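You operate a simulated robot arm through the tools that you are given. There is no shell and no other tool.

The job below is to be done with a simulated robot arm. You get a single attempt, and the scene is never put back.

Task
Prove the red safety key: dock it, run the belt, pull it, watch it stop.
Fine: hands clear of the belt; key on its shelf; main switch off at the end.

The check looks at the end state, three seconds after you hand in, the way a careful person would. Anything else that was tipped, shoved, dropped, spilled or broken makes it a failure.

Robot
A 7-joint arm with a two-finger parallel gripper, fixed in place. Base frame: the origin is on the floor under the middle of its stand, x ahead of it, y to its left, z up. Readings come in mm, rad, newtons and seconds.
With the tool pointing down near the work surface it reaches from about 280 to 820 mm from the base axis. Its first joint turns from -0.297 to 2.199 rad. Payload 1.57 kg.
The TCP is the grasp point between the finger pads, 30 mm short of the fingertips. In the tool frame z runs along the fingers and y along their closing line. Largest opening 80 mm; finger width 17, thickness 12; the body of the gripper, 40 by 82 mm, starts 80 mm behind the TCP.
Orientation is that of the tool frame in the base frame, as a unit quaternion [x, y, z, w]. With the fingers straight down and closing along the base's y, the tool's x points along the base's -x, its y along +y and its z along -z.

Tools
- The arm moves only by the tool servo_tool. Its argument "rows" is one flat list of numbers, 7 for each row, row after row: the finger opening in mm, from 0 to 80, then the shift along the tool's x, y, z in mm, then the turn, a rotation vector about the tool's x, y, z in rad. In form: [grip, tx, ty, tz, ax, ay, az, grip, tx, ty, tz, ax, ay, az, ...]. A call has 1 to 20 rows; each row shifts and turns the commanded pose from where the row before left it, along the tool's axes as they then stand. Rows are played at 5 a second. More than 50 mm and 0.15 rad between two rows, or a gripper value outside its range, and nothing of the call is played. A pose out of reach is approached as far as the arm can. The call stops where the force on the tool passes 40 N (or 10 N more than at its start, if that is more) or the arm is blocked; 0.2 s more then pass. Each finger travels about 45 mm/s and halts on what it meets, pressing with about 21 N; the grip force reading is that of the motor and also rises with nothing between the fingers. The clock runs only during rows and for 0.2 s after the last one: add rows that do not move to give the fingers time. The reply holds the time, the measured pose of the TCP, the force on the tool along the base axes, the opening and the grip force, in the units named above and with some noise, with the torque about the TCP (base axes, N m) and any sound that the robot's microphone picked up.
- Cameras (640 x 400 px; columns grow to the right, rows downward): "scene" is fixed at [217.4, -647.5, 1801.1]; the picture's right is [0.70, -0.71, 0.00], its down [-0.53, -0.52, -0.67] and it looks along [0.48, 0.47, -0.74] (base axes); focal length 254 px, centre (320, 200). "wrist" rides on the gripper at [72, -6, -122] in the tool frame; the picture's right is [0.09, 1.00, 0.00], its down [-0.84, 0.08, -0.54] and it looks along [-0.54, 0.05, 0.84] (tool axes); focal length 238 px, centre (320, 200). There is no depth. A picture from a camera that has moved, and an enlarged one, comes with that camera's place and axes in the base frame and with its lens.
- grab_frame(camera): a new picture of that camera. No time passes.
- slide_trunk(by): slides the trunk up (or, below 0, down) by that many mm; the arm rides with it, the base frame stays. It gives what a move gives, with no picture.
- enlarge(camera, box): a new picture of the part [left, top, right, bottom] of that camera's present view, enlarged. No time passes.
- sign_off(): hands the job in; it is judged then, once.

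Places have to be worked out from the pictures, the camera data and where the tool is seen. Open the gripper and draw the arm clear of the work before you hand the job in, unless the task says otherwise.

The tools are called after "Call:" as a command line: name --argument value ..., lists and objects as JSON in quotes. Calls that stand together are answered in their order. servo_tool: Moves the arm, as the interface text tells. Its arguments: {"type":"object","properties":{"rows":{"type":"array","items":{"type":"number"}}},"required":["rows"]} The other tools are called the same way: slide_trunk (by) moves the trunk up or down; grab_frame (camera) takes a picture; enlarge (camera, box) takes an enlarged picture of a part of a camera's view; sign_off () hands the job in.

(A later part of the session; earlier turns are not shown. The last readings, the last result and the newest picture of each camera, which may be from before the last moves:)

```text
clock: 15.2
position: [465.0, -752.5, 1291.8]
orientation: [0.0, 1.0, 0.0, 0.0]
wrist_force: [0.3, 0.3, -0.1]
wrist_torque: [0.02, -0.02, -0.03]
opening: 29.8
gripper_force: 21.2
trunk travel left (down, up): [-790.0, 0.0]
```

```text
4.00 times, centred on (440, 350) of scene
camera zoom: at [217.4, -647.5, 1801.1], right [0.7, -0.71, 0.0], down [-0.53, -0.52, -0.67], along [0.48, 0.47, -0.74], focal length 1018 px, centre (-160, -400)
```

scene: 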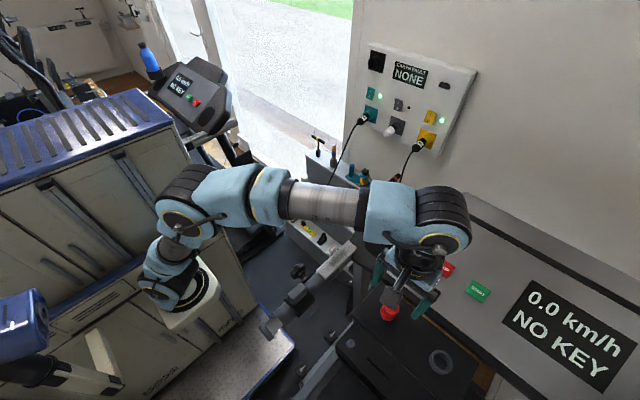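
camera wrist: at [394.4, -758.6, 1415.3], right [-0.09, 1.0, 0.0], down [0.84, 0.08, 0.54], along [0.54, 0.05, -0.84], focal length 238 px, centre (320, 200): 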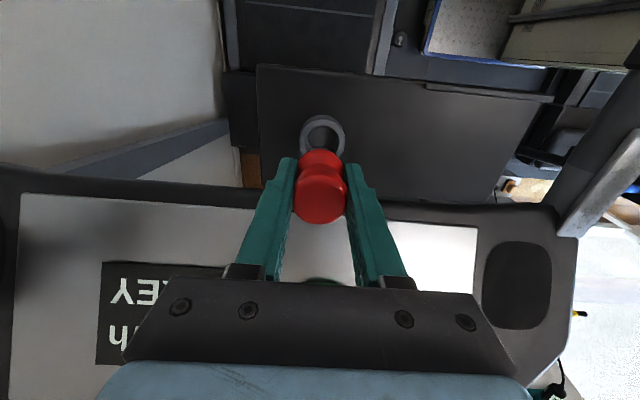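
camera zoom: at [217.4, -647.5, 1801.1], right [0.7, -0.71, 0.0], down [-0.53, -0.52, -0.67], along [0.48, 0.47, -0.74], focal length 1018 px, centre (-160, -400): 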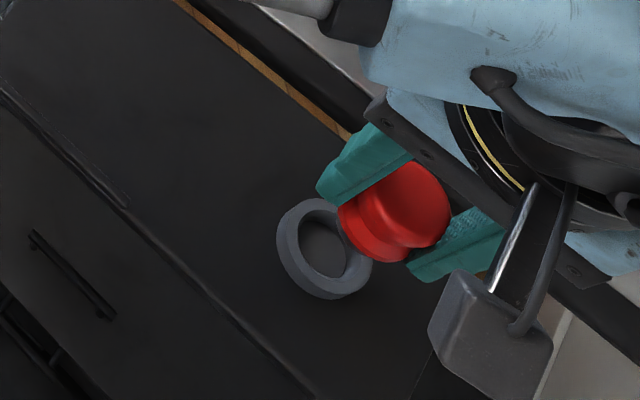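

Ring appears ≈1.5–2 mm to +y and ≈3 mm to −x of the needed alignment. I'll correct and descend to just above the ring, then check again.

Call:
servo_tool --rows '[20, 3, 1.5, 8, 0, 0, 0, 20, 0, 0, 9, 0, 0, 0, 20, 0, 0, 8, 0, 0, 0, 20, 0, 0, 0, 0, 0, 0]'

Call:
grab_frame --camera "wrist"

Call:
enlarge --camera "wrist" --box '[270, 100, 370, 230]'

Call:
enlarge --camera "scene" --box '[410, 320, 480, 390]'

```text
clock: 16.2
position: [462.7, -749.4, 1269.3]
orientation: [-0.001, 1.0, -0.001, 0.0]
wrist_force: [0.0, -0.4, 0.4]
wrist_torque: [0.02, 0.01, 0.02]
opening: 30.1
gripper_force: 20.8
trunk travel left (down, up): [-790.0, 0.0]
```

```text
taken
camera wrist: at [391.7, -756.4, 1391.6], right [-0.09, 1.0, 0.0], down [0.84, 0.08, 0.54], along [0.54, 0.05, -0.84], focal length 238 px, centre (320, 200)
```

wrist: 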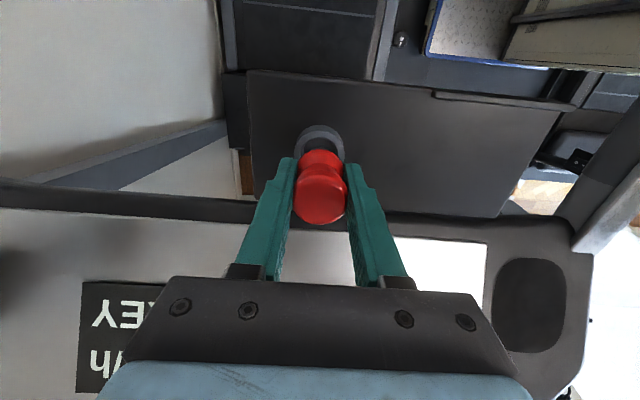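

```text
3.08 times, centred on (320, 165) of wrist
camera zoom: at [391.7, -756.4, 1391.6], right [-0.09, 1.0, 0.0], down [0.84, 0.08, 0.54], along [0.54, 0.05, -0.84], focal length 733 px, centre (320, 308)
```

zoom: 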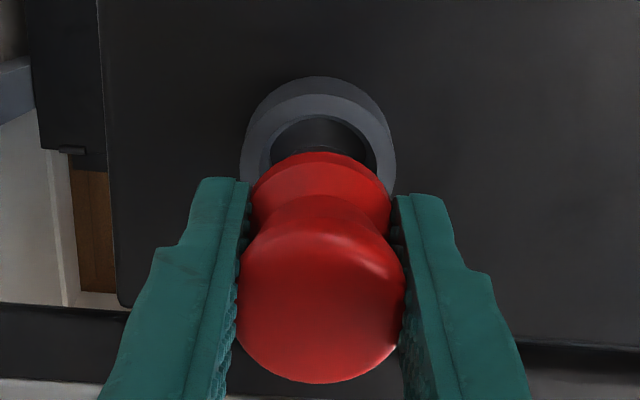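

```text
5.71 times, centred on (445, 355) of scene
camera zoom: at [217.4, -647.5, 1801.1], right [0.7, -0.71, 0.0], down [-0.53, -0.52, -0.67], along [0.48, 0.47, -0.74], focal length 1454 px, centre (-394, -686)
```

zoom: 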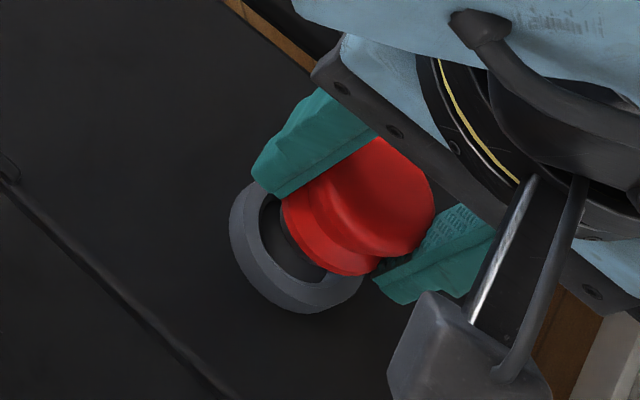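

Alignment looks within ~1–2 mm. I'll take a stronger zoom from the scene camera to double-check the offset before insertion.

Call:
enlarge --camera "scene" --box '[422, 338, 472, 378]'

Call:
enlarge --camera "wrist" --box '[290, 115, 350, 175]'

```text
10.00 times, centred on (447, 358) of scene
camera zoom: at [217.4, -647.5, 1801.1], right [0.7, -0.71, 0.0], down [-0.53, -0.52, -0.67], along [0.48, 0.47, -0.74], focal length 2545 px, centre (-950, -1380)
```

zoom: 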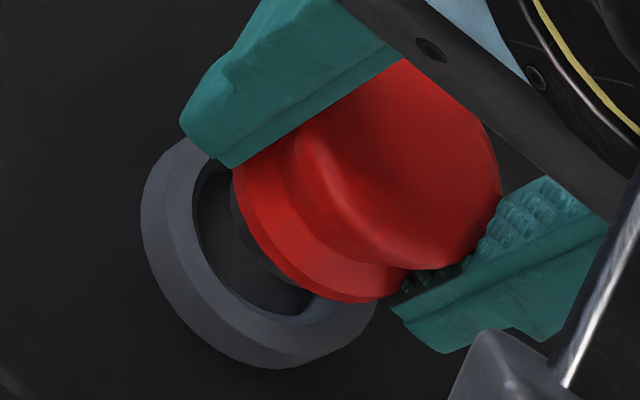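

```text
6.67 times, centred on (320, 145) of wrist
camera zoom: at [391.7, -756.4, 1391.6], right [-0.09, 1.0, 0.0], down [0.84, 0.08, 0.54], along [0.54, 0.05, -0.84], focal length 1589 px, centre (320, 567)
```

zoom: 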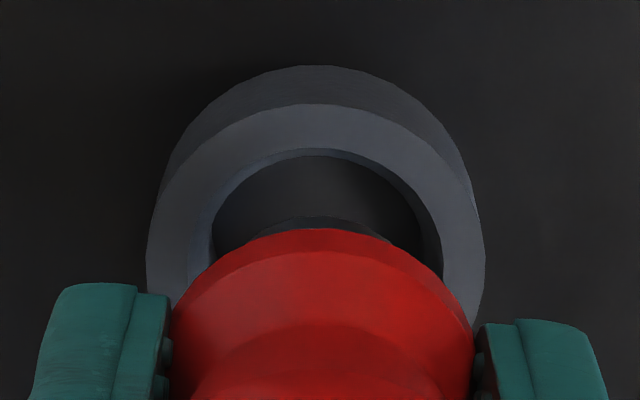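

Both views suggest the key sits ≈1.7 mm too far +x. I'll correct that and lower in small steps, watching the force.

Call:
servo_tool --rows '[20, 1.7, 0.3, 0, 0, 0, 0, 20, 0, 0, 4, 0, 0, 0, 20, 0, 0, 4, 0, 0, 0, 20, 0, 0, 4, 0, 0, 0, 20, 0, 0, 3, 0, 0, 0]'

Call:
enlarge --camera "wrist" --box '[290, 115, 350, 175]'

Call:
enlarge --camera "scene" --box '[422, 338, 472, 378]'

```text
clock: 17.4
position: [461.6, -748.7, 1253.6]
orientation: [0.001, 1.0, 0.0, 0.0]
wrist_force: [0.9, 0.4, 0.7]
wrist_torque: [0.03, -0.02, 0.0]
opening: 30.0
gripper_force: 21.1
trunk travel left (down, up): [-790.0, 0.0]
```

```text
6.67 times, centred on (320, 145) of wrist
camera zoom: at [389.9, -756.2, 1376.7], right [-0.09, 1.0, 0.0], down [0.84, 0.08, 0.54], along [0.54, 0.05, -0.84], focal length 1589 px, centre (320, 567)
```

zoom: 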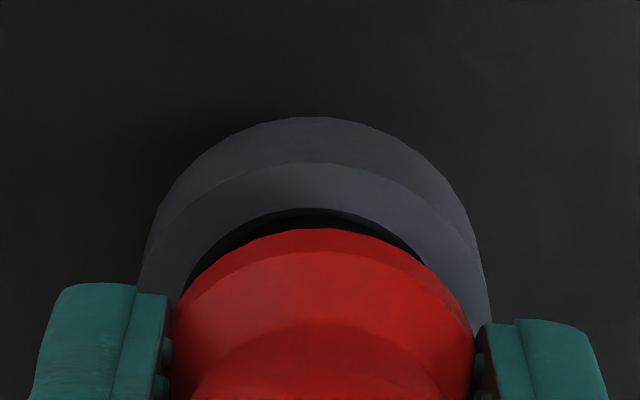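

```text
10.00 times, centred on (447, 358) of scene
camera zoom: at [217.4, -647.5, 1801.1], right [0.7, -0.71, 0.0], down [-0.53, -0.52, -0.67], along [0.48, 0.47, -0.74], focal length 2545 px, centre (-950, -1380)
```

zoom: 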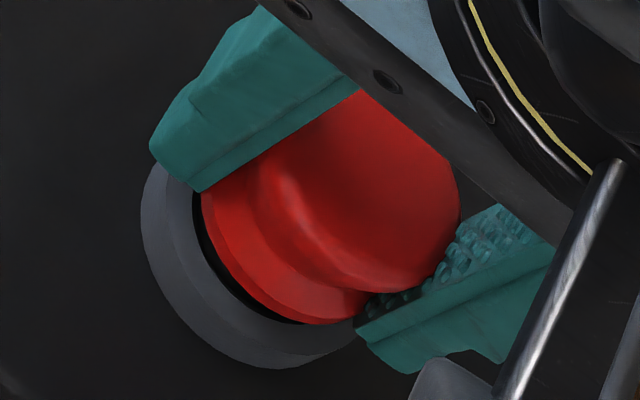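

No contact force; the plug is entering the ring. Continuing down in small steps to seat it.

Call:
servo_tool --rows '[20, 0, 0, 3, 0, 0, 0, 20, 0, 0, 2, 0, 0, 0, 20, 0, 0, 2, 0, 0, 0, 20, 0, 0, 1, 0, 0, 0]'

Call:
enlarge --camera "wrist" --box '[290, 115, 350, 175]'

Call:
enlarge --camera "scene" --box '[340, 220, 640, 400]'

```text
clock: 18.4
position: [461.8, -749.5, 1246.5]
orientation: [0.0, 1.0, 0.0, 0.0]
wrist_force: [1.9, 0.1, 0.2]
wrist_torque: [0.0, -0.07, 0.0]
opening: 29.8
gripper_force: 20.7
trunk travel left (down, up): [-790.0, 0.0]
```

```text
6.67 times, centred on (320, 145) of wrist
camera zoom: at [389.8, -756.7, 1368.6], right [-0.09, 1.0, 0.0], down [0.84, 0.08, 0.54], along [0.54, 0.05, -0.84], focal length 1589 px, centre (320, 567)
```

zoom: 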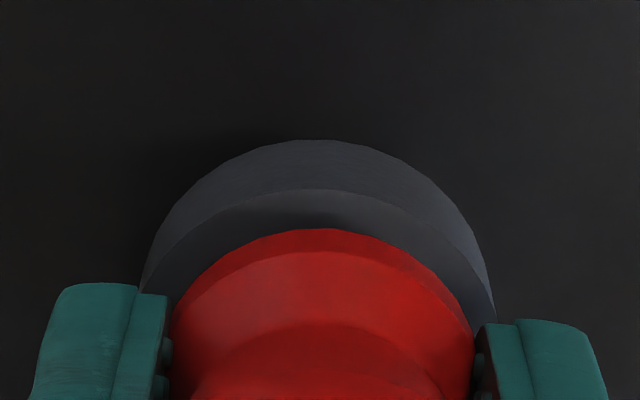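

```text
2.13 times, centred on (490, 310) of scene
camera zoom: at [217.4, -647.5, 1801.1], right [0.7, -0.71, 0.0], down [-0.53, -0.52, -0.67], along [0.48, 0.47, -0.74], focal length 543 px, centre (-43, -35)
```

zoom: 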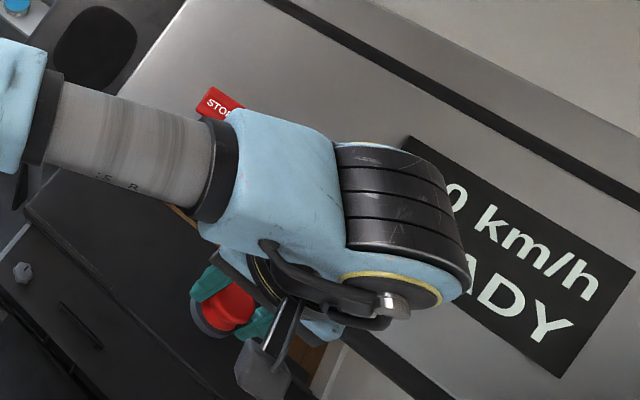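

The display now reads READY, so the key registers in the dock. I'll lower a touch more with a small +x relief, then open the fingers to release it.

Call:
servo_tool --rows '[20, -0.5, 0, 0.7, 0, 0, 0, 20, 0, 0, 0.7, 0, 0, 0]'

```text
clock: 19.0
position: [461.3, -750.6, 1244.9]
orientation: [0.0, 1.0, 0.0, -0.001]
wrist_force: [2.6, -0.4, -0.5]
wrist_torque: [0.02, -0.07, -0.01]
opening: 29.8
gripper_force: 21.2
trunk travel left (down, up): [-790.0, 0.0]
```

Light contact only. Releasing: opening the fingers to 60 mm.

Call:
servo_tool --rows '[36, 0, 0, 0, 0, 0, 0, 46, 0, 0, 0, 0, 0, 0, 60, 0, 0, 0, 0, 0, 0, 60, 0, 0, 0, 0, 0, 0]'

Call:
grab_frame --camera "wrist"

Call:
enlarge --camera "wrist" --box '[270, 110, 370, 230]'

```text
clock: 20.0
position: [461.2, -750.1, 1245.1]
orientation: [0.0, 1.0, 0.0, 0.001]
wrist_force: [0.1, 0.1, 0.3]
wrist_torque: [0.0, -0.03, 0.0]
opening: 60.0
gripper_force: 0.0
trunk travel left (down, up): [-790.0, 0.0]
```

```text
taken
camera wrist: at [389.4, -757.0, 1367.3], right [-0.09, 1.0, 0.0], down [0.84, 0.08, 0.54], along [0.54, 0.05, -0.84], focal length 238 px, centre (320, 200)
```

wrist: 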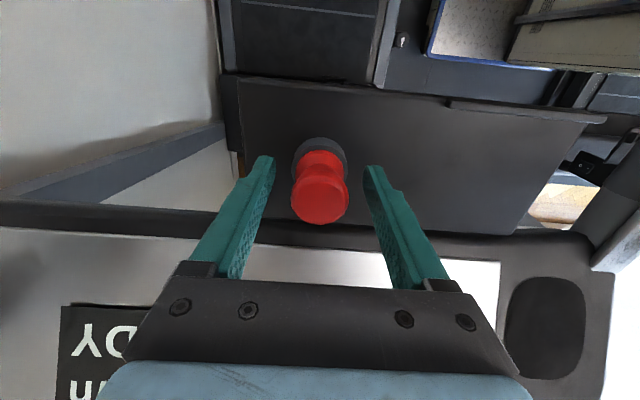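

```text
3.33 times, centred on (320, 170) of wrist
camera zoom: at [389.4, -757.0, 1367.3], right [-0.09, 1.0, 0.0], down [0.84, 0.08, 0.54], along [0.54, 0.05, -0.84], focal length 794 px, centre (320, 300)
```

zoom: 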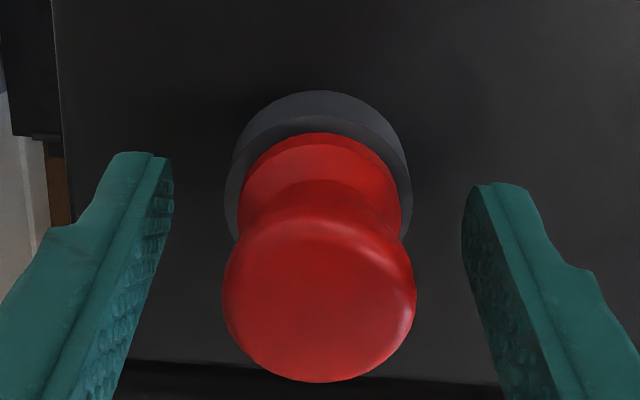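

Key is standing in the dock. I'll rise straight up clear of it, then back off and tilt the tool forward so I can see and later press START square to the sloping console.

Call:
servo_tool --rows '[60, 0, 0, -15, 0, 0, 0, 60, 0, 0, -20, 0, 0, 0, 60, 0, 0, -20, 0, 0, 0, 60, 10, 12, -15, 0, 0, 0, 60, 10, 15, -20, 0, 0, 0, 40, 0, 15, -20, 0, 0, 0, 20, -10, 15, -15, 0, 0, 0]'

Call:
grab_frame --camera "wrist"

Call:
grab_frame --camera "scene"

```text
clock: 21.6
position: [451.1, -692.6, 1369.8]
orientation: [0.0, 1.0, 0.0, 0.0]
wrist_force: [-0.3, -0.4, -0.6]
wrist_torque: [-0.02, -0.04, 0.0]
opening: 20.0
gripper_force: 0.2
trunk travel left (down, up): [-790.0, 0.0]
```

```text
taken
camera wrist: at [380.3, -700.3, 1492.8], right [-0.09, 1.0, 0.0], down [0.84, 0.08, 0.54], along [0.54, 0.05, -0.84], focal length 238 px, centre (320, 200)
```

wrist: 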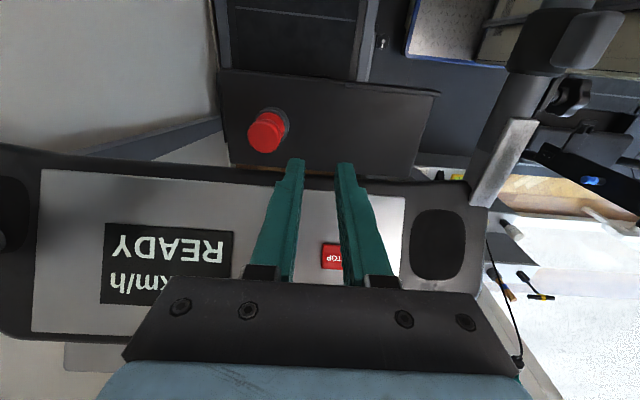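

```text
taken
```

scene: 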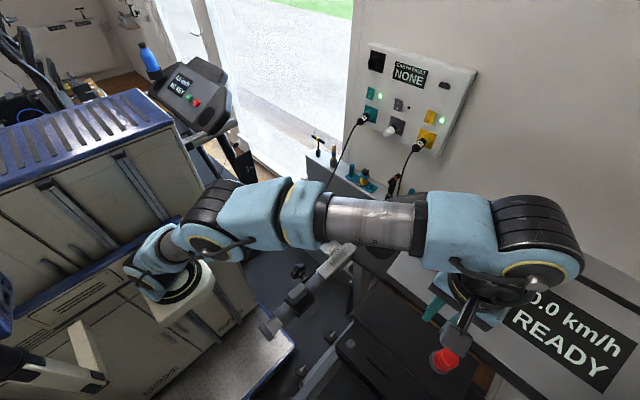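

READY is displayed. Now tilting the tool forward about its y axis (-0.65 rad) to face the console, with the fingers closing.

Call:
servo_tool --rows '[10, 0, 0, 0, 0, -0.13, 0, 0, 0, 0, 0, 0, -0.13, 0, 0, 0, 0, 0, 0, -0.13, 0, 0, 0, 0, 0, 0, -0.13, 0, 0, 0, 0, 0, 0, -0.13, 0]'

Call:
grab_frame --camera "wrist"

Call:
grab_frame --camera "scene"

```text
clock: 22.8
position: [451.9, -692.9, 1370.7]
orientation: [0.0, 0.947, -0.001, 0.321]
wrist_force: [-1.0, 0.8, 0.4]
wrist_torque: [-0.04, 0.01, -0.01]
opening: 0.0
gripper_force: 21.1
trunk travel left (down, up): [-790.0, 0.0]
```

```text
taken
camera wrist: at [321.2, -699.9, 1423.6], right [-0.07, 1.0, -0.06], down [0.34, 0.08, 0.94], along [0.94, 0.05, -0.34], focal length 238 px, centre (320, 200)
```

wrist: 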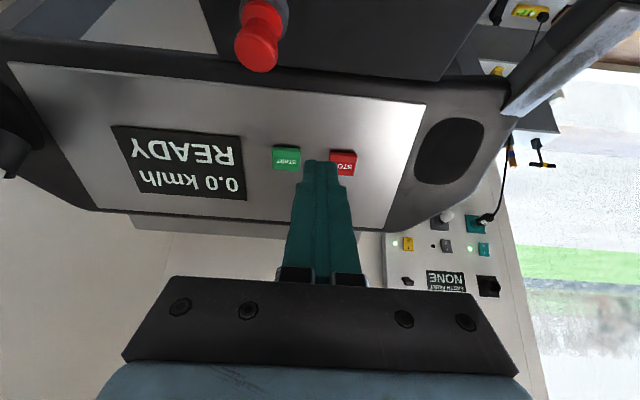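

```text
taken
```

scene: 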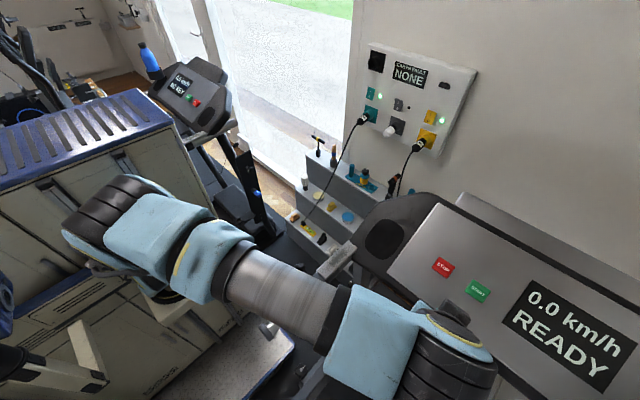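

Very clear view of the console. I'll enlarge the buttons to measure them precisely.

Call:
enlarge --camera "wrist" --box '[250, 120, 380, 200]'

Call:
enlarge --camera "wrist" --box '[0, 30, 460, 260]'

Call:
enlarge --camera "scene" --box '[420, 240, 500, 320]'

```text
4.92 times, centred on (315, 160) of wrist
camera zoom: at [321.2, -699.9, 1423.6], right [-0.07, 1.0, -0.06], down [0.34, 0.08, 0.94], along [0.94, 0.05, -0.34], focal length 1173 px, centre (345, 397)
```

zoom: 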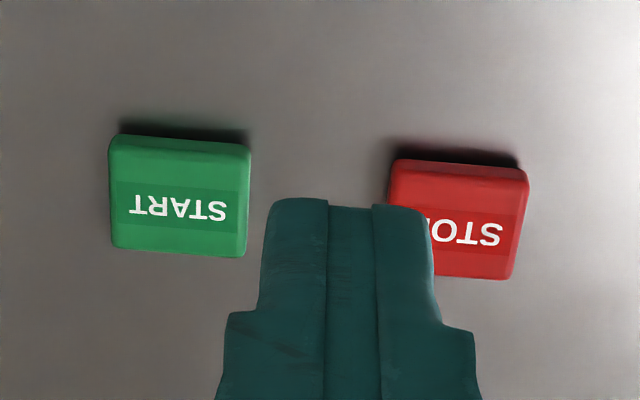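

```text
1.39 times, centred on (230, 145) of wrist
camera zoom: at [321.2, -699.9, 1423.6], right [-0.07, 1.0, -0.06], down [0.34, 0.08, 0.94], along [0.94, 0.05, -0.34], focal length 332 px, centre (445, 276)
```

zoom: 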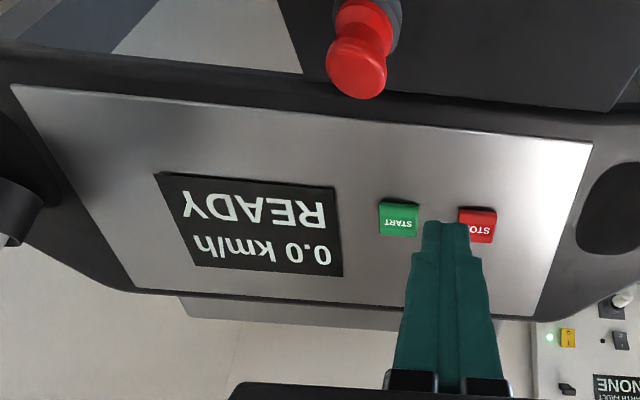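

```text
5.00 times, centred on (460, 280) of scene
camera zoom: at [217.4, -647.5, 1801.1], right [0.7, -0.71, 0.0], down [-0.53, -0.52, -0.67], along [0.48, 0.47, -0.74], focal length 1272 px, centre (-380, -200)
```

zoom: 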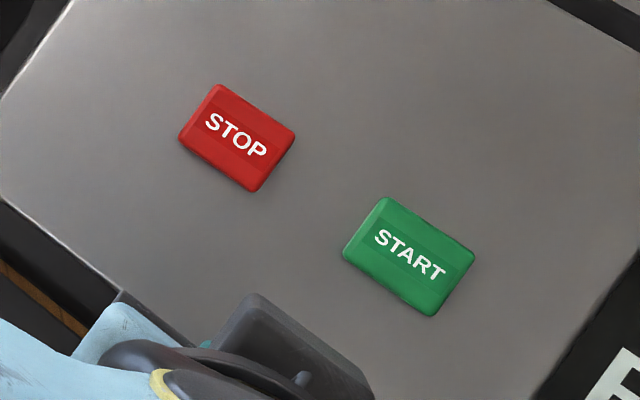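

START centre ≈(623,-735,1257) and the console slopes ≈36°, matching my tool tilt. I'll move to a standoff ~25 mm off START along the tool axis.

Call:
servo_tool --rows '[0, -13.3, -8.3, 27.7, 0, 0, 0, 0, -13.3, -8.3, 27.7, 0, 0, 0, 0, -13.3, -8.3, 27.7, 0, 0, 0, 0, -13.3, -8.3, 27.7, 0, 0, 0, 0, -13.3, -8.3, 27.6, 0, 0, 0, 0, 0, 0, 0, 0, 0, 0]'

Call:
grab_frame --camera "wrist"

Call:
grab_frame --camera "scene"

```text
clock: 24.2
position: [588.5, -732.7, 1298.4]
orientation: [0.0, 0.948, 0.0, 0.319]
wrist_force: [-0.5, -0.5, -0.1]
wrist_torque: [0.04, -0.01, -0.03]
opening: 0.1
gripper_force: 21.0
trunk travel left (down, up): [-790.0, 0.0]
```

```text
taken
camera wrist: at [457.8, -739.9, 1353.4], right [-0.07, 1.0, -0.06], down [0.34, 0.08, 0.94], along [0.94, 0.05, -0.34], focal length 238 px, centre (320, 200)
```

wrist: 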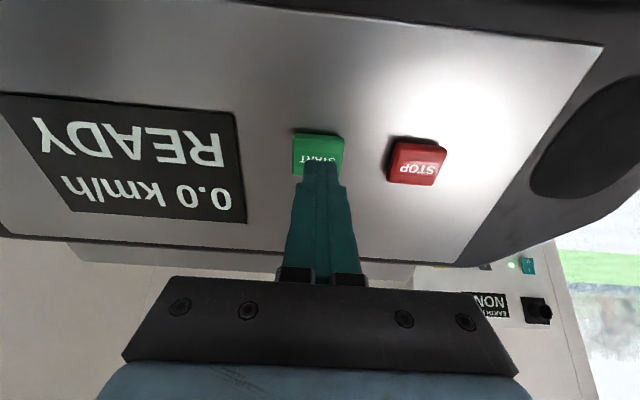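

```text
taken
```

scene: 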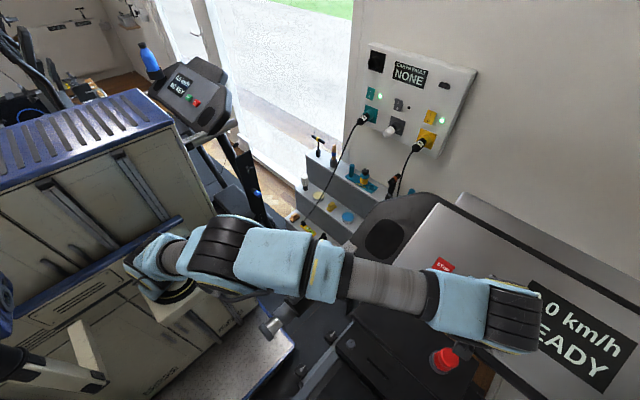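

Aligned on START (button centre at the tool axis). Advancing slowly toward the button along the tool axis.

Call:
servo_tool --rows '[0, 0, 0, 10, 0, 0, 0, 0, 0, 0, 9, 0, 0, 0, 0, 0, 0, 2, 0, 0, 0, 0, 0, 0, 2, 0, 0, 0]'

Call:
enlarge --camera "wrist" --box '[0, 60, 460, 260]'

```text
clock: 25.2
position: [601.9, -733.0, 1281.2]
orientation: [-0.001, 0.947, -0.001, 0.32]
wrist_force: [-0.9, -0.2, 1.0]
wrist_torque: [0.03, 0.02, -0.01]
opening: 0.0
gripper_force: 21.3
trunk travel left (down, up): [-790.0, 0.0]
```

```text
1.39 times, centred on (230, 160) of wrist
camera zoom: at [471.3, -740.5, 1335.7], right [-0.07, 1.0, -0.06], down [0.34, 0.08, 0.94], along [0.94, 0.05, -0.34], focal length 332 px, centre (445, 256)
```

zoom: 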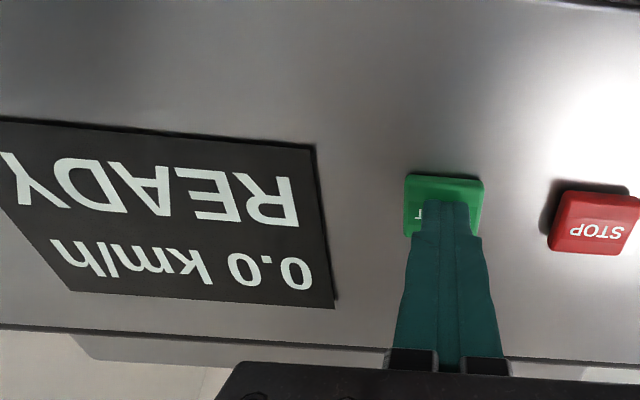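

Not in contact yet. Two more 2 mm steps.

Call:
servo_tool --rows '[0, 0, 0, 2, 0, 0, 0, 0, 0, 0, 2, 0, 0, 0]'

Call:
enlarge --camera "wrist" --box '[0, 60, 460, 260]'

```text
clock: 25.8
position: [603.7, -734.6, 1279.4]
orientation: [0.0, 0.947, -0.001, 0.32]
wrist_force: [-3.3, 2.7, 4.6]
wrist_torque: [0.02, 0.06, 0.03]
opening: 0.0
gripper_force: 21.0
trunk travel left (down, up): [-790.0, 0.0]
heard: click
```

```text
1.39 times, centred on (230, 160) of wrist
camera zoom: at [472.6, -740.8, 1333.2], right [-0.07, 1.0, -0.06], down [0.34, 0.08, 0.94], along [0.94, 0.05, -0.34], focal length 332 px, centre (445, 256)
```

zoom: 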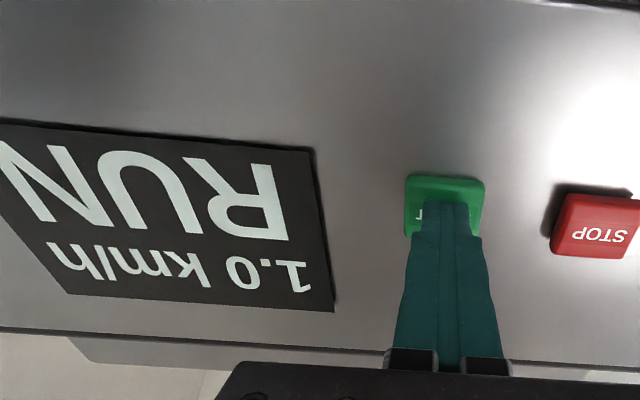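

Click heard and the display shows RUN 1.0 km/h — the belt is running. Retreating from the button along the reverse path and tilting back to vertical with the fingers opening.

Call:
servo_tool --rows '[0, 0, 0, -13, 0, 0, 0, 0, 0, 0, -14, 0, 0, 0, 0, 13.3, 8.3, -27.7, 0, 0, 0, 0, 13.3, 8.3, -27.7, 0, 0, 0, 0, 13.3, 8.3, -27.7, 0, 0, 0, 0, 13.3, 8.3, -27.7, 0, 0, 0, 0, 13.3, 8.3, -27.6, 0, 0, 0, 20, 0, 0, 0, 0, 0.13, 0, 40, 0, 0, 0, 0, 0.13, 0, 60, 0, 0, 0, 0, 0.13, 0, 60, 0, 0, 0, 0, 0.13, 0, 60, 0, 0, 0, 0, 0.13, 0]'

Call:
grab_frame --camera "wrist"

Call:
grab_frame --camera "scene"

```text
clock: 28.4
position: [451.0, -692.9, 1369.6]
orientation: [0.001, 1.0, -0.001, -0.001]
wrist_force: [-0.1, -0.1, 0.0]
wrist_torque: [0.0, -0.04, 0.01]
opening: 60.0
gripper_force: 0.0
trunk travel left (down, up): [-790.0, 0.0]
```

```text
taken
camera wrist: at [379.5, -699.0, 1492.0], right [-0.09, 1.0, 0.0], down [0.84, 0.08, 0.54], along [0.54, 0.05, -0.84], focal length 238 px, centre (320, 200)
```

wrist: 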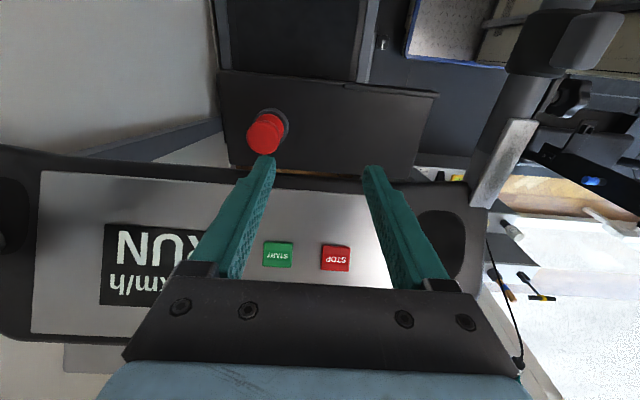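

```text
taken
```

scene: 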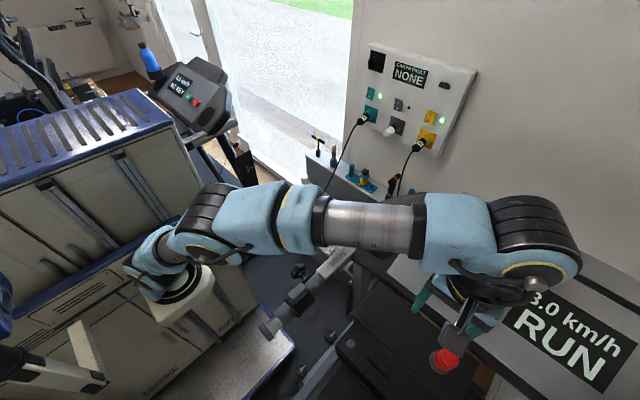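

Belt shows 3.0 km/h RUN. Now moving above the docked key to pull it.

Call:
servo_tool --rows '[64, -3.3, -19.3, 20, 0, 0, 0, 64, -3.3, -19.3, 20, 0, 0, 0, 64, -3.3, -19.4, 28, 0, 0, 0, 64, 0, 0, 0, 0, 0, 0]'

Call:
grab_frame --camera "wrist"

Call:
enlarge --camera "wrist" --box '[260, 100, 380, 220]'

```text
clock: 29.4
position: [461.7, -748.8, 1302.1]
orientation: [0.0, 1.0, 0.0, 0.001]
wrist_force: [0.3, 0.4, 0.5]
wrist_torque: [-0.01, 0.0, -0.02]
opening: 63.8
gripper_force: 0.0
trunk travel left (down, up): [-790.0, 0.0]
```

```text
taken
camera wrist: at [391.1, -755.7, 1424.2], right [-0.09, 1.0, 0.0], down [0.84, 0.08, 0.54], along [0.54, 0.05, -0.84], focal length 238 px, centre (320, 200)
```

wrist: 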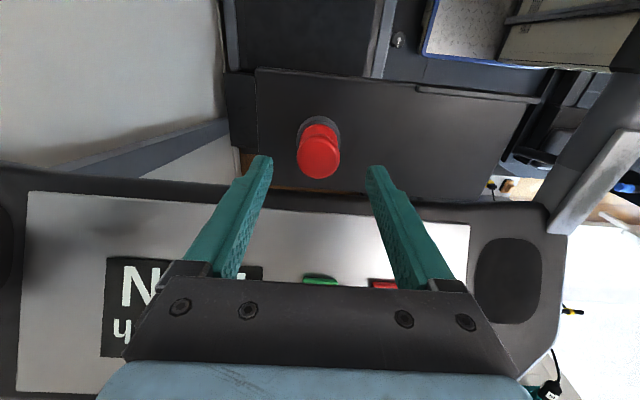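

```text
3.33 times, centred on (320, 160) of wrist
camera zoom: at [391.1, -755.7, 1424.2], right [-0.09, 1.0, 0.0], down [0.84, 0.08, 0.54], along [0.54, 0.05, -0.84], focal length 794 px, centre (320, 333)
```

zoom: 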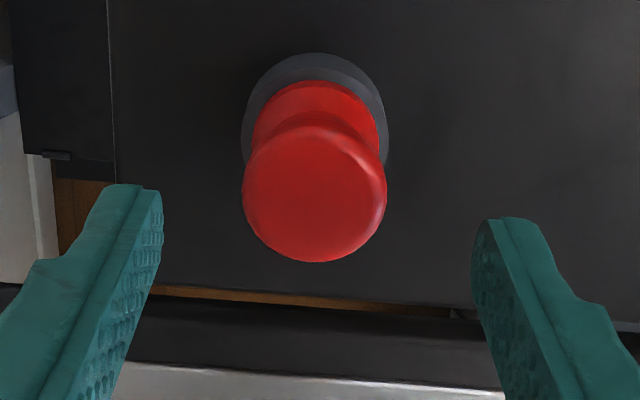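

Key is centred within 1 mm. Descending around it to the same grasp height.

Call:
servo_tool --rows '[64, -1.5, -0.8, 20, 0, 0, 0, 64, 0, 0, 20, 0, 0, 0, 64, 0, 0, 12, 0, 0, 0, 64, 0, 0, 5.5, 0, 0, 0]'

Call:
enlarge --camera "wrist" --box '[250, 110, 390, 240]'

```text
clock: 30.4
position: [462.2, -751.5, 1243.7]
orientation: [0.0, 1.0, 0.001, 0.0]
wrist_force: [-0.3, -0.5, -0.2]
wrist_torque: [0.03, -0.01, 0.01]
opening: 63.8
gripper_force: 0.1
trunk travel left (down, up): [-790.0, 0.0]
```

```text
3.08 times, centred on (320, 175) of wrist
camera zoom: at [390.9, -758.5, 1366.1], right [-0.09, 1.0, 0.0], down [0.84, 0.08, 0.54], along [0.54, 0.05, -0.84], focal length 733 px, centre (320, 277)
```

zoom: 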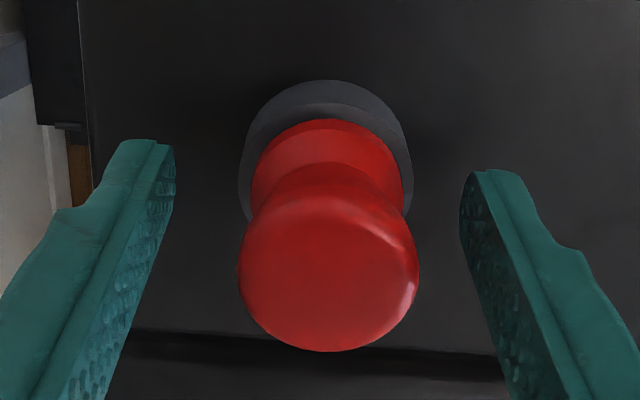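

Key head is ≈2 mm to +y of the tool axis; correcting and closing on it.

Call:
servo_tool --rows '[64, 0, 1.9, 0, 0, 0, 0, 50, 0, 0, 0, 0, 0, 0, 38, 0, 0, 0, 0, 0, 0, 20, 0, 0, 0, 0, 0, 0, 20, 0, 0, 0, 0, 0, 0, 20, 0, 0, 0, 0, 0, 0, 20, 0, 0, 0, 0, 0, 0]'

Call:
enlarge --camera "scene" --box '[340, 220, 640, 400]'

```text
clock: 32.0
position: [460.8, -749.1, 1242.4]
orientation: [0.0, 1.0, -0.001, 0.0]
wrist_force: [-0.4, -0.3, 0.2]
wrist_torque: [0.01, 0.03, 0.0]
opening: 29.9
gripper_force: 20.9
trunk travel left (down, up): [-790.0, 0.0]
```

```text
2.13 times, centred on (490, 310) of scene
camera zoom: at [217.4, -647.5, 1801.1], right [0.7, -0.71, 0.0], down [-0.53, -0.52, -0.67], along [0.48, 0.47, -0.74], focal length 543 px, centre (-43, -35)
```

zoom: 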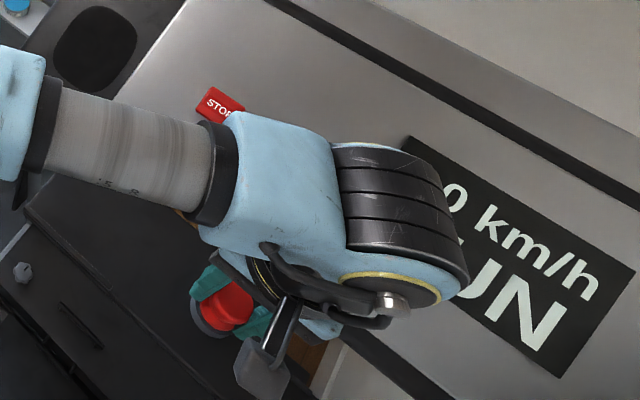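

Key gripped (29.9 mm, 21 N) while the display shows RUN. Pulling it straight up out of the dock.

Call:
servo_tool --rows '[20, 0, 0, -6, 0, 0, 0, 20, 0, 0, -10, 0, 0, 0, 20, 0, 0, -15, 0, 0, 0, 20, 0, 0, -15, 0, 0, 0, 20, 0, 0, -9, 0, 0, 0, 20, 0, 0, 0, 0, 0, 0]'

Call:
grab_frame --camera "wrist"

Call:
enlarge --camera "scene" --box '[340, 220, 640, 400]'

```text
clock: 33.4
position: [463.5, -749.4, 1299.8]
orientation: [0.0, 1.0, 0.0, 0.0]
wrist_force: [-0.2, -0.7, -0.3]
wrist_torque: [0.04, 0.05, 0.0]
opening: 29.7
gripper_force: 20.9
trunk travel left (down, up): [-790.0, 0.0]
```

```text
taken
camera wrist: at [390.9, -756.0, 1422.0], right [-0.09, 1.0, 0.0], down [0.84, 0.08, 0.54], along [0.54, 0.05, -0.84], focal length 238 px, centre (320, 200)
```

wrist: 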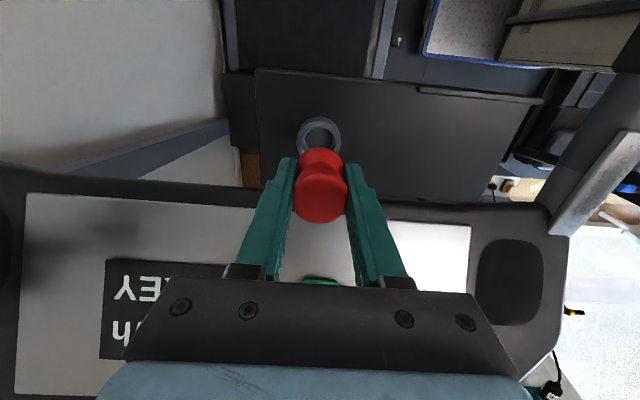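

```text
2.13 times, centred on (490, 310) of scene
camera zoom: at [217.4, -647.5, 1801.1], right [0.7, -0.71, 0.0], down [-0.53, -0.52, -0.67], along [0.48, 0.47, -0.74], focal length 543 px, centre (-43, -35)
```

zoom: 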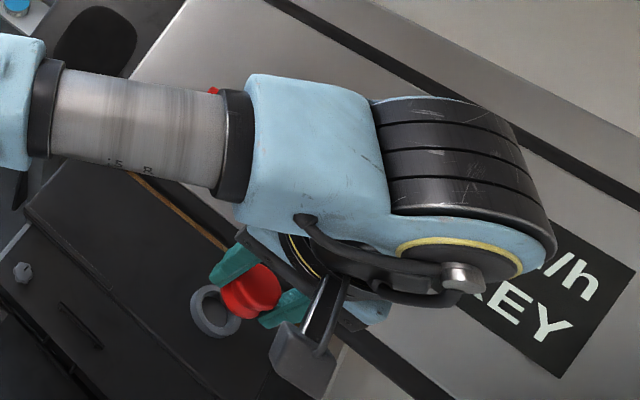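

Key is out and the display shows NO KEY. Carrying the key back over to its original spot on the tray.

Call:
servo_tool --rows '[20, 0, 26, 0, 0, 0, 0, 20, 0, 26, 0, 0, 0, 0, 20, 0, 26, 0, 0, 0, 0, 20, 0, 26, 0, 0, 0, 0, 20, 0, 26, 0, 0, 0, 0, 20, 0, 0, 0, 0, 0, 0]'

Call:
grab_frame --camera "wrist"

Call:
grab_frame --camera "scene"

```text
clock: 34.8
position: [462.9, -616.6, 1297.9]
orientation: [0.0, 1.0, 0.0, 0.0]
wrist_force: [0.1, 0.3, 0.9]
wrist_torque: [-0.02, 0.0, 0.03]
opening: 29.9
gripper_force: 21.1
trunk travel left (down, up): [-790.0, 0.0]
```

```text
taken
camera wrist: at [391.3, -623.8, 1420.9], right [-0.09, 1.0, 0.0], down [0.84, 0.08, 0.54], along [0.54, 0.05, -0.84], focal length 238 px, centre (320, 200)
```

wrist: 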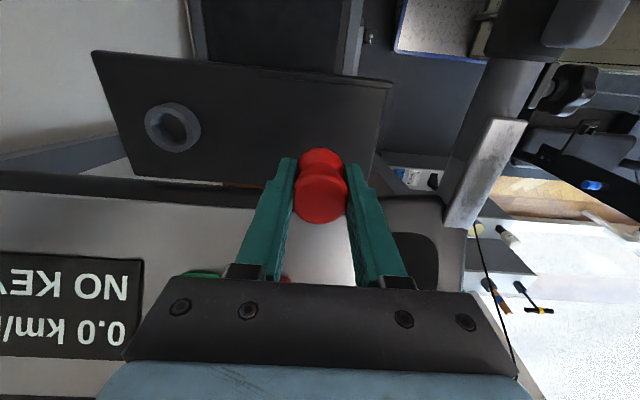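

```text
taken
```

scene: 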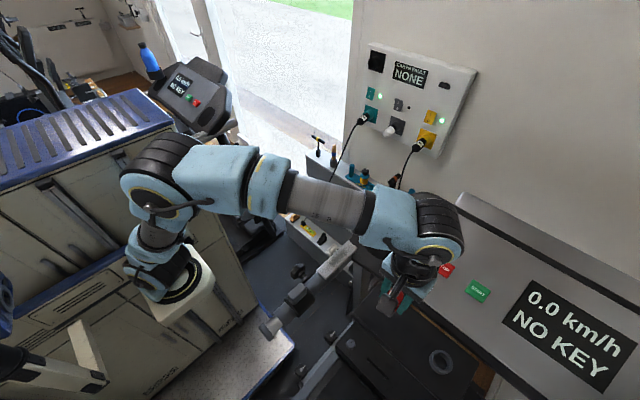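

Display: 0.0 km/h NO KEY — belt stopped on pulling the key. Lowering the key to its original tray location.

Call:
servo_tool --rows '[20, 0, -2, 18, 0, 0, 0, 20, 0, 0, 18, 0, 0, 0, 20, 0, 0, 10, 0, 0, 0, 20, 0, 0, 4, 0, 0, 0, 20, 0, 0, 0, 0, 0, 0]'

Call:
enlarge --camera "scene" --box '[360, 280, 420, 340]'

Call:
grab_frame --camera "wrist"

```text
clock: 36.0
position: [461.9, -621.5, 1250.2]
orientation: [0.0, 1.0, 0.001, 0.0]
wrist_force: [-0.6, 0.1, -1.0]
wrist_torque: [0.01, -0.01, 0.01]
opening: 29.9
gripper_force: 20.8
trunk travel left (down, up): [-790.0, 0.0]
```

```text
6.67 times, centred on (390, 310) of scene
camera zoom: at [217.4, -647.5, 1801.1], right [0.7, -0.71, 0.0], down [-0.53, -0.52, -0.67], along [0.48, 0.47, -0.74], focal length 1696 px, centre (-147, -533)
```

zoom: 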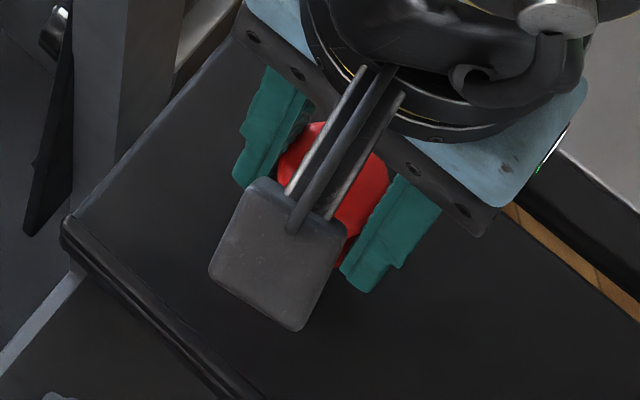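

```text
taken
camera wrist: at [391.8, -627.9, 1372.3], right [-0.09, 1.0, 0.0], down [0.84, 0.08, 0.54], along [0.54, 0.05, -0.84], focal length 238 px, centre (320, 200)
```

wrist: 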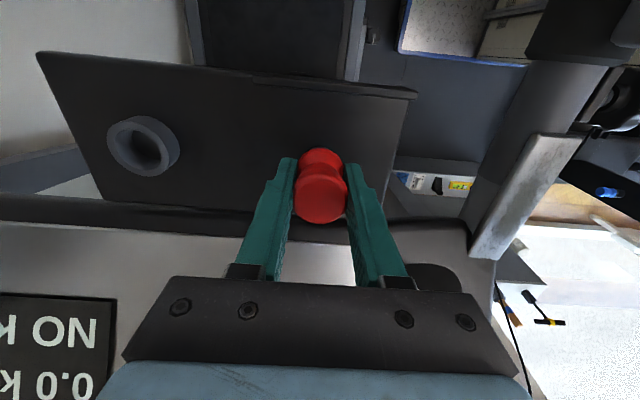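

Still ~6 mm above. Lowering in fine steps, watching for contact.

Call:
servo_tool --rows '[20, 0, 0, 3, 0, 0, 0, 20, 0, 0, 1.5, 0, 0, 0, 20, 0, 0, 1, 0, 0, 0]'

```text
clock: 36.8
position: [463.3, -622.8, 1244.1]
orientation: [0.0, 1.0, 0.0, 0.0]
wrist_force: [0.1, 0.1, -1.0]
wrist_torque: [0.0, 0.01, 0.01]
opening: 29.9
gripper_force: 21.1
trunk travel left (down, up): [-790.0, 0.0]
```

Call:
servo_tool --rows '[20, 0, 0, 1, 0, 0, 0, 20, 0, 0, 0, 0, 0, 0]'

Call:
enlarge --camera "wrist" --box '[270, 110, 370, 230]'

```text
clock: 37.4
position: [461.8, -622.2, 1244.1]
orientation: [0.0, 1.0, -0.001, 0.0]
wrist_force: [0.8, -0.3, 5.6]
wrist_torque: [0.06, -0.07, 0.0]
opening: 30.1
gripper_force: 21.1
trunk travel left (down, up): [-790.0, 0.0]
```

```text
3.33 times, centred on (320, 170) of wrist
camera zoom: at [391.4, -628.0, 1366.0], right [-0.09, 1.0, 0.0], down [0.84, 0.08, 0.54], along [0.54, 0.05, -0.84], focal length 794 px, centre (320, 300)
```

zoom: 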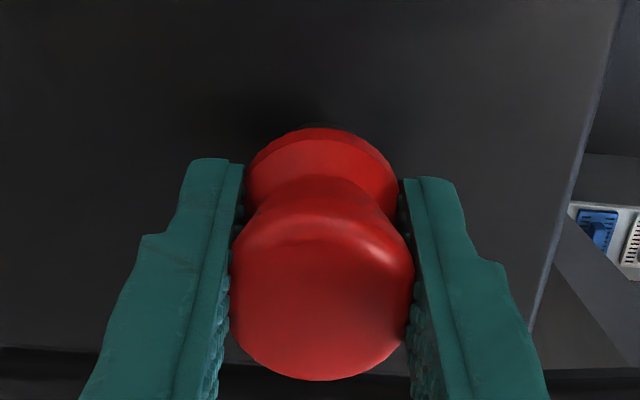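

The upward force of 5.6 N shows the key now rests on the tray. Opening the fingers to release it.

Call:
servo_tool --rows '[34, 0, 0, 0, 0, 0, 0, 40, 0, 0, 0, 0, 0, 0, 60, 0, 0, 0, 0, 0, 0, 70, 0, 0, 0, 0, 0, 0, 70, 0, 0, 0, 0, 0, 0]'

Call:
grab_frame --camera "wrist"

```text
clock: 38.6
position: [462.8, -621.4, 1242.4]
orientation: [-0.001, 1.0, 0.0, 0.001]
wrist_force: [-0.5, -0.8, -0.2]
wrist_torque: [-0.01, 0.01, -0.02]
opening: 69.8
gripper_force: 0.1
trunk travel left (down, up): [-790.0, 0.0]
```

```text
taken
camera wrist: at [391.3, -628.2, 1365.5], right [-0.09, 1.0, 0.0], down [0.84, 0.08, 0.54], along [0.54, 0.05, -0.84], focal length 238 px, centre (320, 200)
```

wrist: 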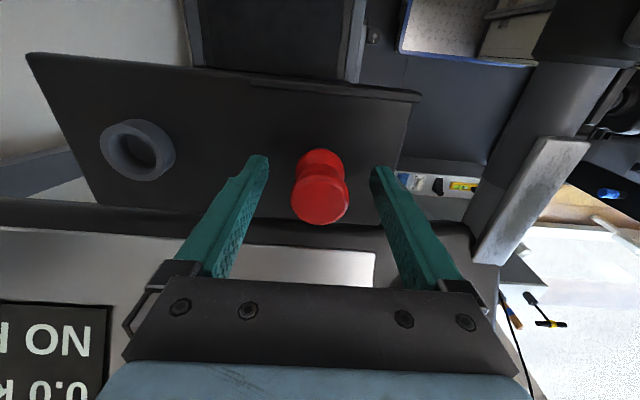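

Key stands upright on its tray spot. Rising clear and moving toward the open area in front of the robot to look at the switch plate.

Call:
servo_tool --rows '[70, 0, 0, -15, 0, 0, 0, 70, 0, 0, -25, 0, 0, 0, 70, 0, 0, -30, 0, 0, 0, 70, 0, 0, -35, 0, 0, 0, 60, 0, 40, -20, 0, 0, 0, 40, 0, 45, 0, 0, 0, 0, 20, 0, 45, 0, 0, 0, 0, 0, 0, 45, 0, 0, 0, 0, 0, 0, 45, 0, 0, 0, 0, 0, 0, 45, 0, 0, 0, 0, 0, 0, 45, 0, 0, 0, 0, 0, 0, 45, 0, 0, 0, 0]'

Call:
grab_frame --camera "wrist"

Call:
grab_frame --camera "scene"

```text
clock: 41.2
position: [462.5, -265.5, 1365.9]
orientation: [0.002, 1.0, 0.0, 0.001]
wrist_force: [-0.5, -0.9, 0.3]
wrist_torque: [0.04, 0.02, 0.0]
opening: 0.1
gripper_force: 20.7
trunk travel left (down, up): [-790.0, 0.0]
```

```text
taken
camera wrist: at [391.2, -272.0, 1488.8], right [-0.09, 1.0, 0.0], down [0.84, 0.08, 0.54], along [0.54, 0.05, -0.84], focal length 238 px, centre (320, 200)
```

wrist: 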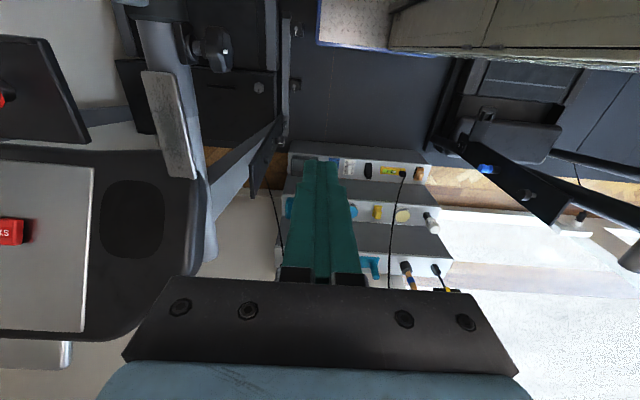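

```text
taken
```

scene: 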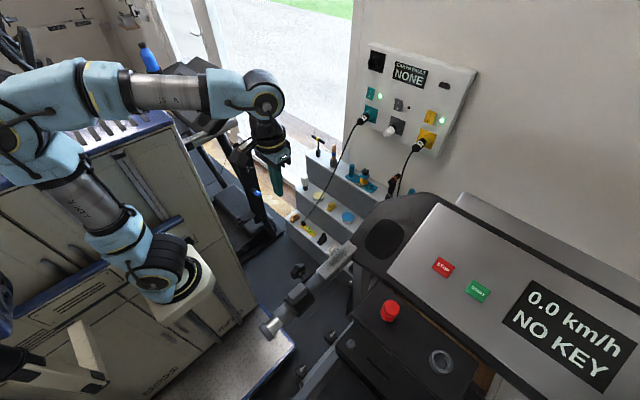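

Let me zoom on both uprights' plates from here.

Call:
enlarge --camera "wrist" --box '[200, 60, 310, 220]'

Call:
enlarge --camera "wrist" --box '[440, 90, 620, 240]'

Call:
enlarge --camera "scene" --box '[340, 190, 400, 260]'

```text
2.50 times, centred on (255, 140) of wrist
camera zoom: at [391.2, -272.0, 1488.8], right [-0.09, 1.0, 0.0], down [0.84, 0.08, 0.54], along [0.54, 0.05, -0.84], focal length 596 px, centre (482, 350)
```

zoom: 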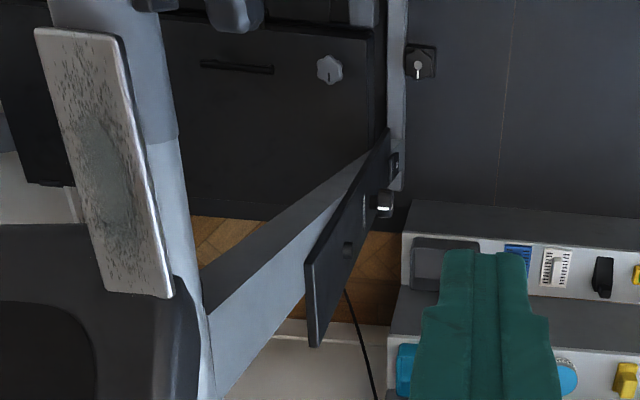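

```text
2.67 times, centred on (530, 165) of wrist
camera zoom: at [391.2, -272.0, 1488.8], right [-0.09, 1.0, 0.0], down [0.84, 0.08, 0.54], along [0.54, 0.05, -0.84], focal length 636 px, centre (-240, 293)
```

zoom: 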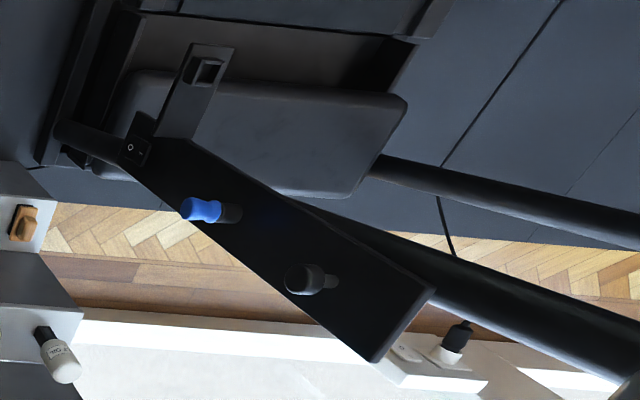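

```text
5.71 times, centred on (370, 225) of scene
camera zoom: at [217.4, -647.5, 1801.1], right [0.7, -0.71, 0.0], down [-0.53, -0.52, -0.67], along [0.48, 0.47, -0.74], focal length 1454 px, centre (34, 57)
```

zoom: 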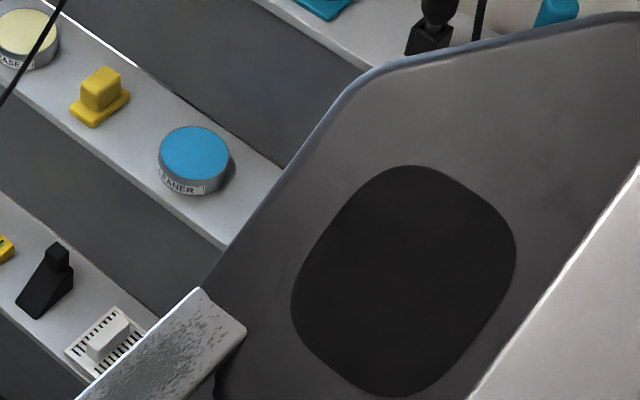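

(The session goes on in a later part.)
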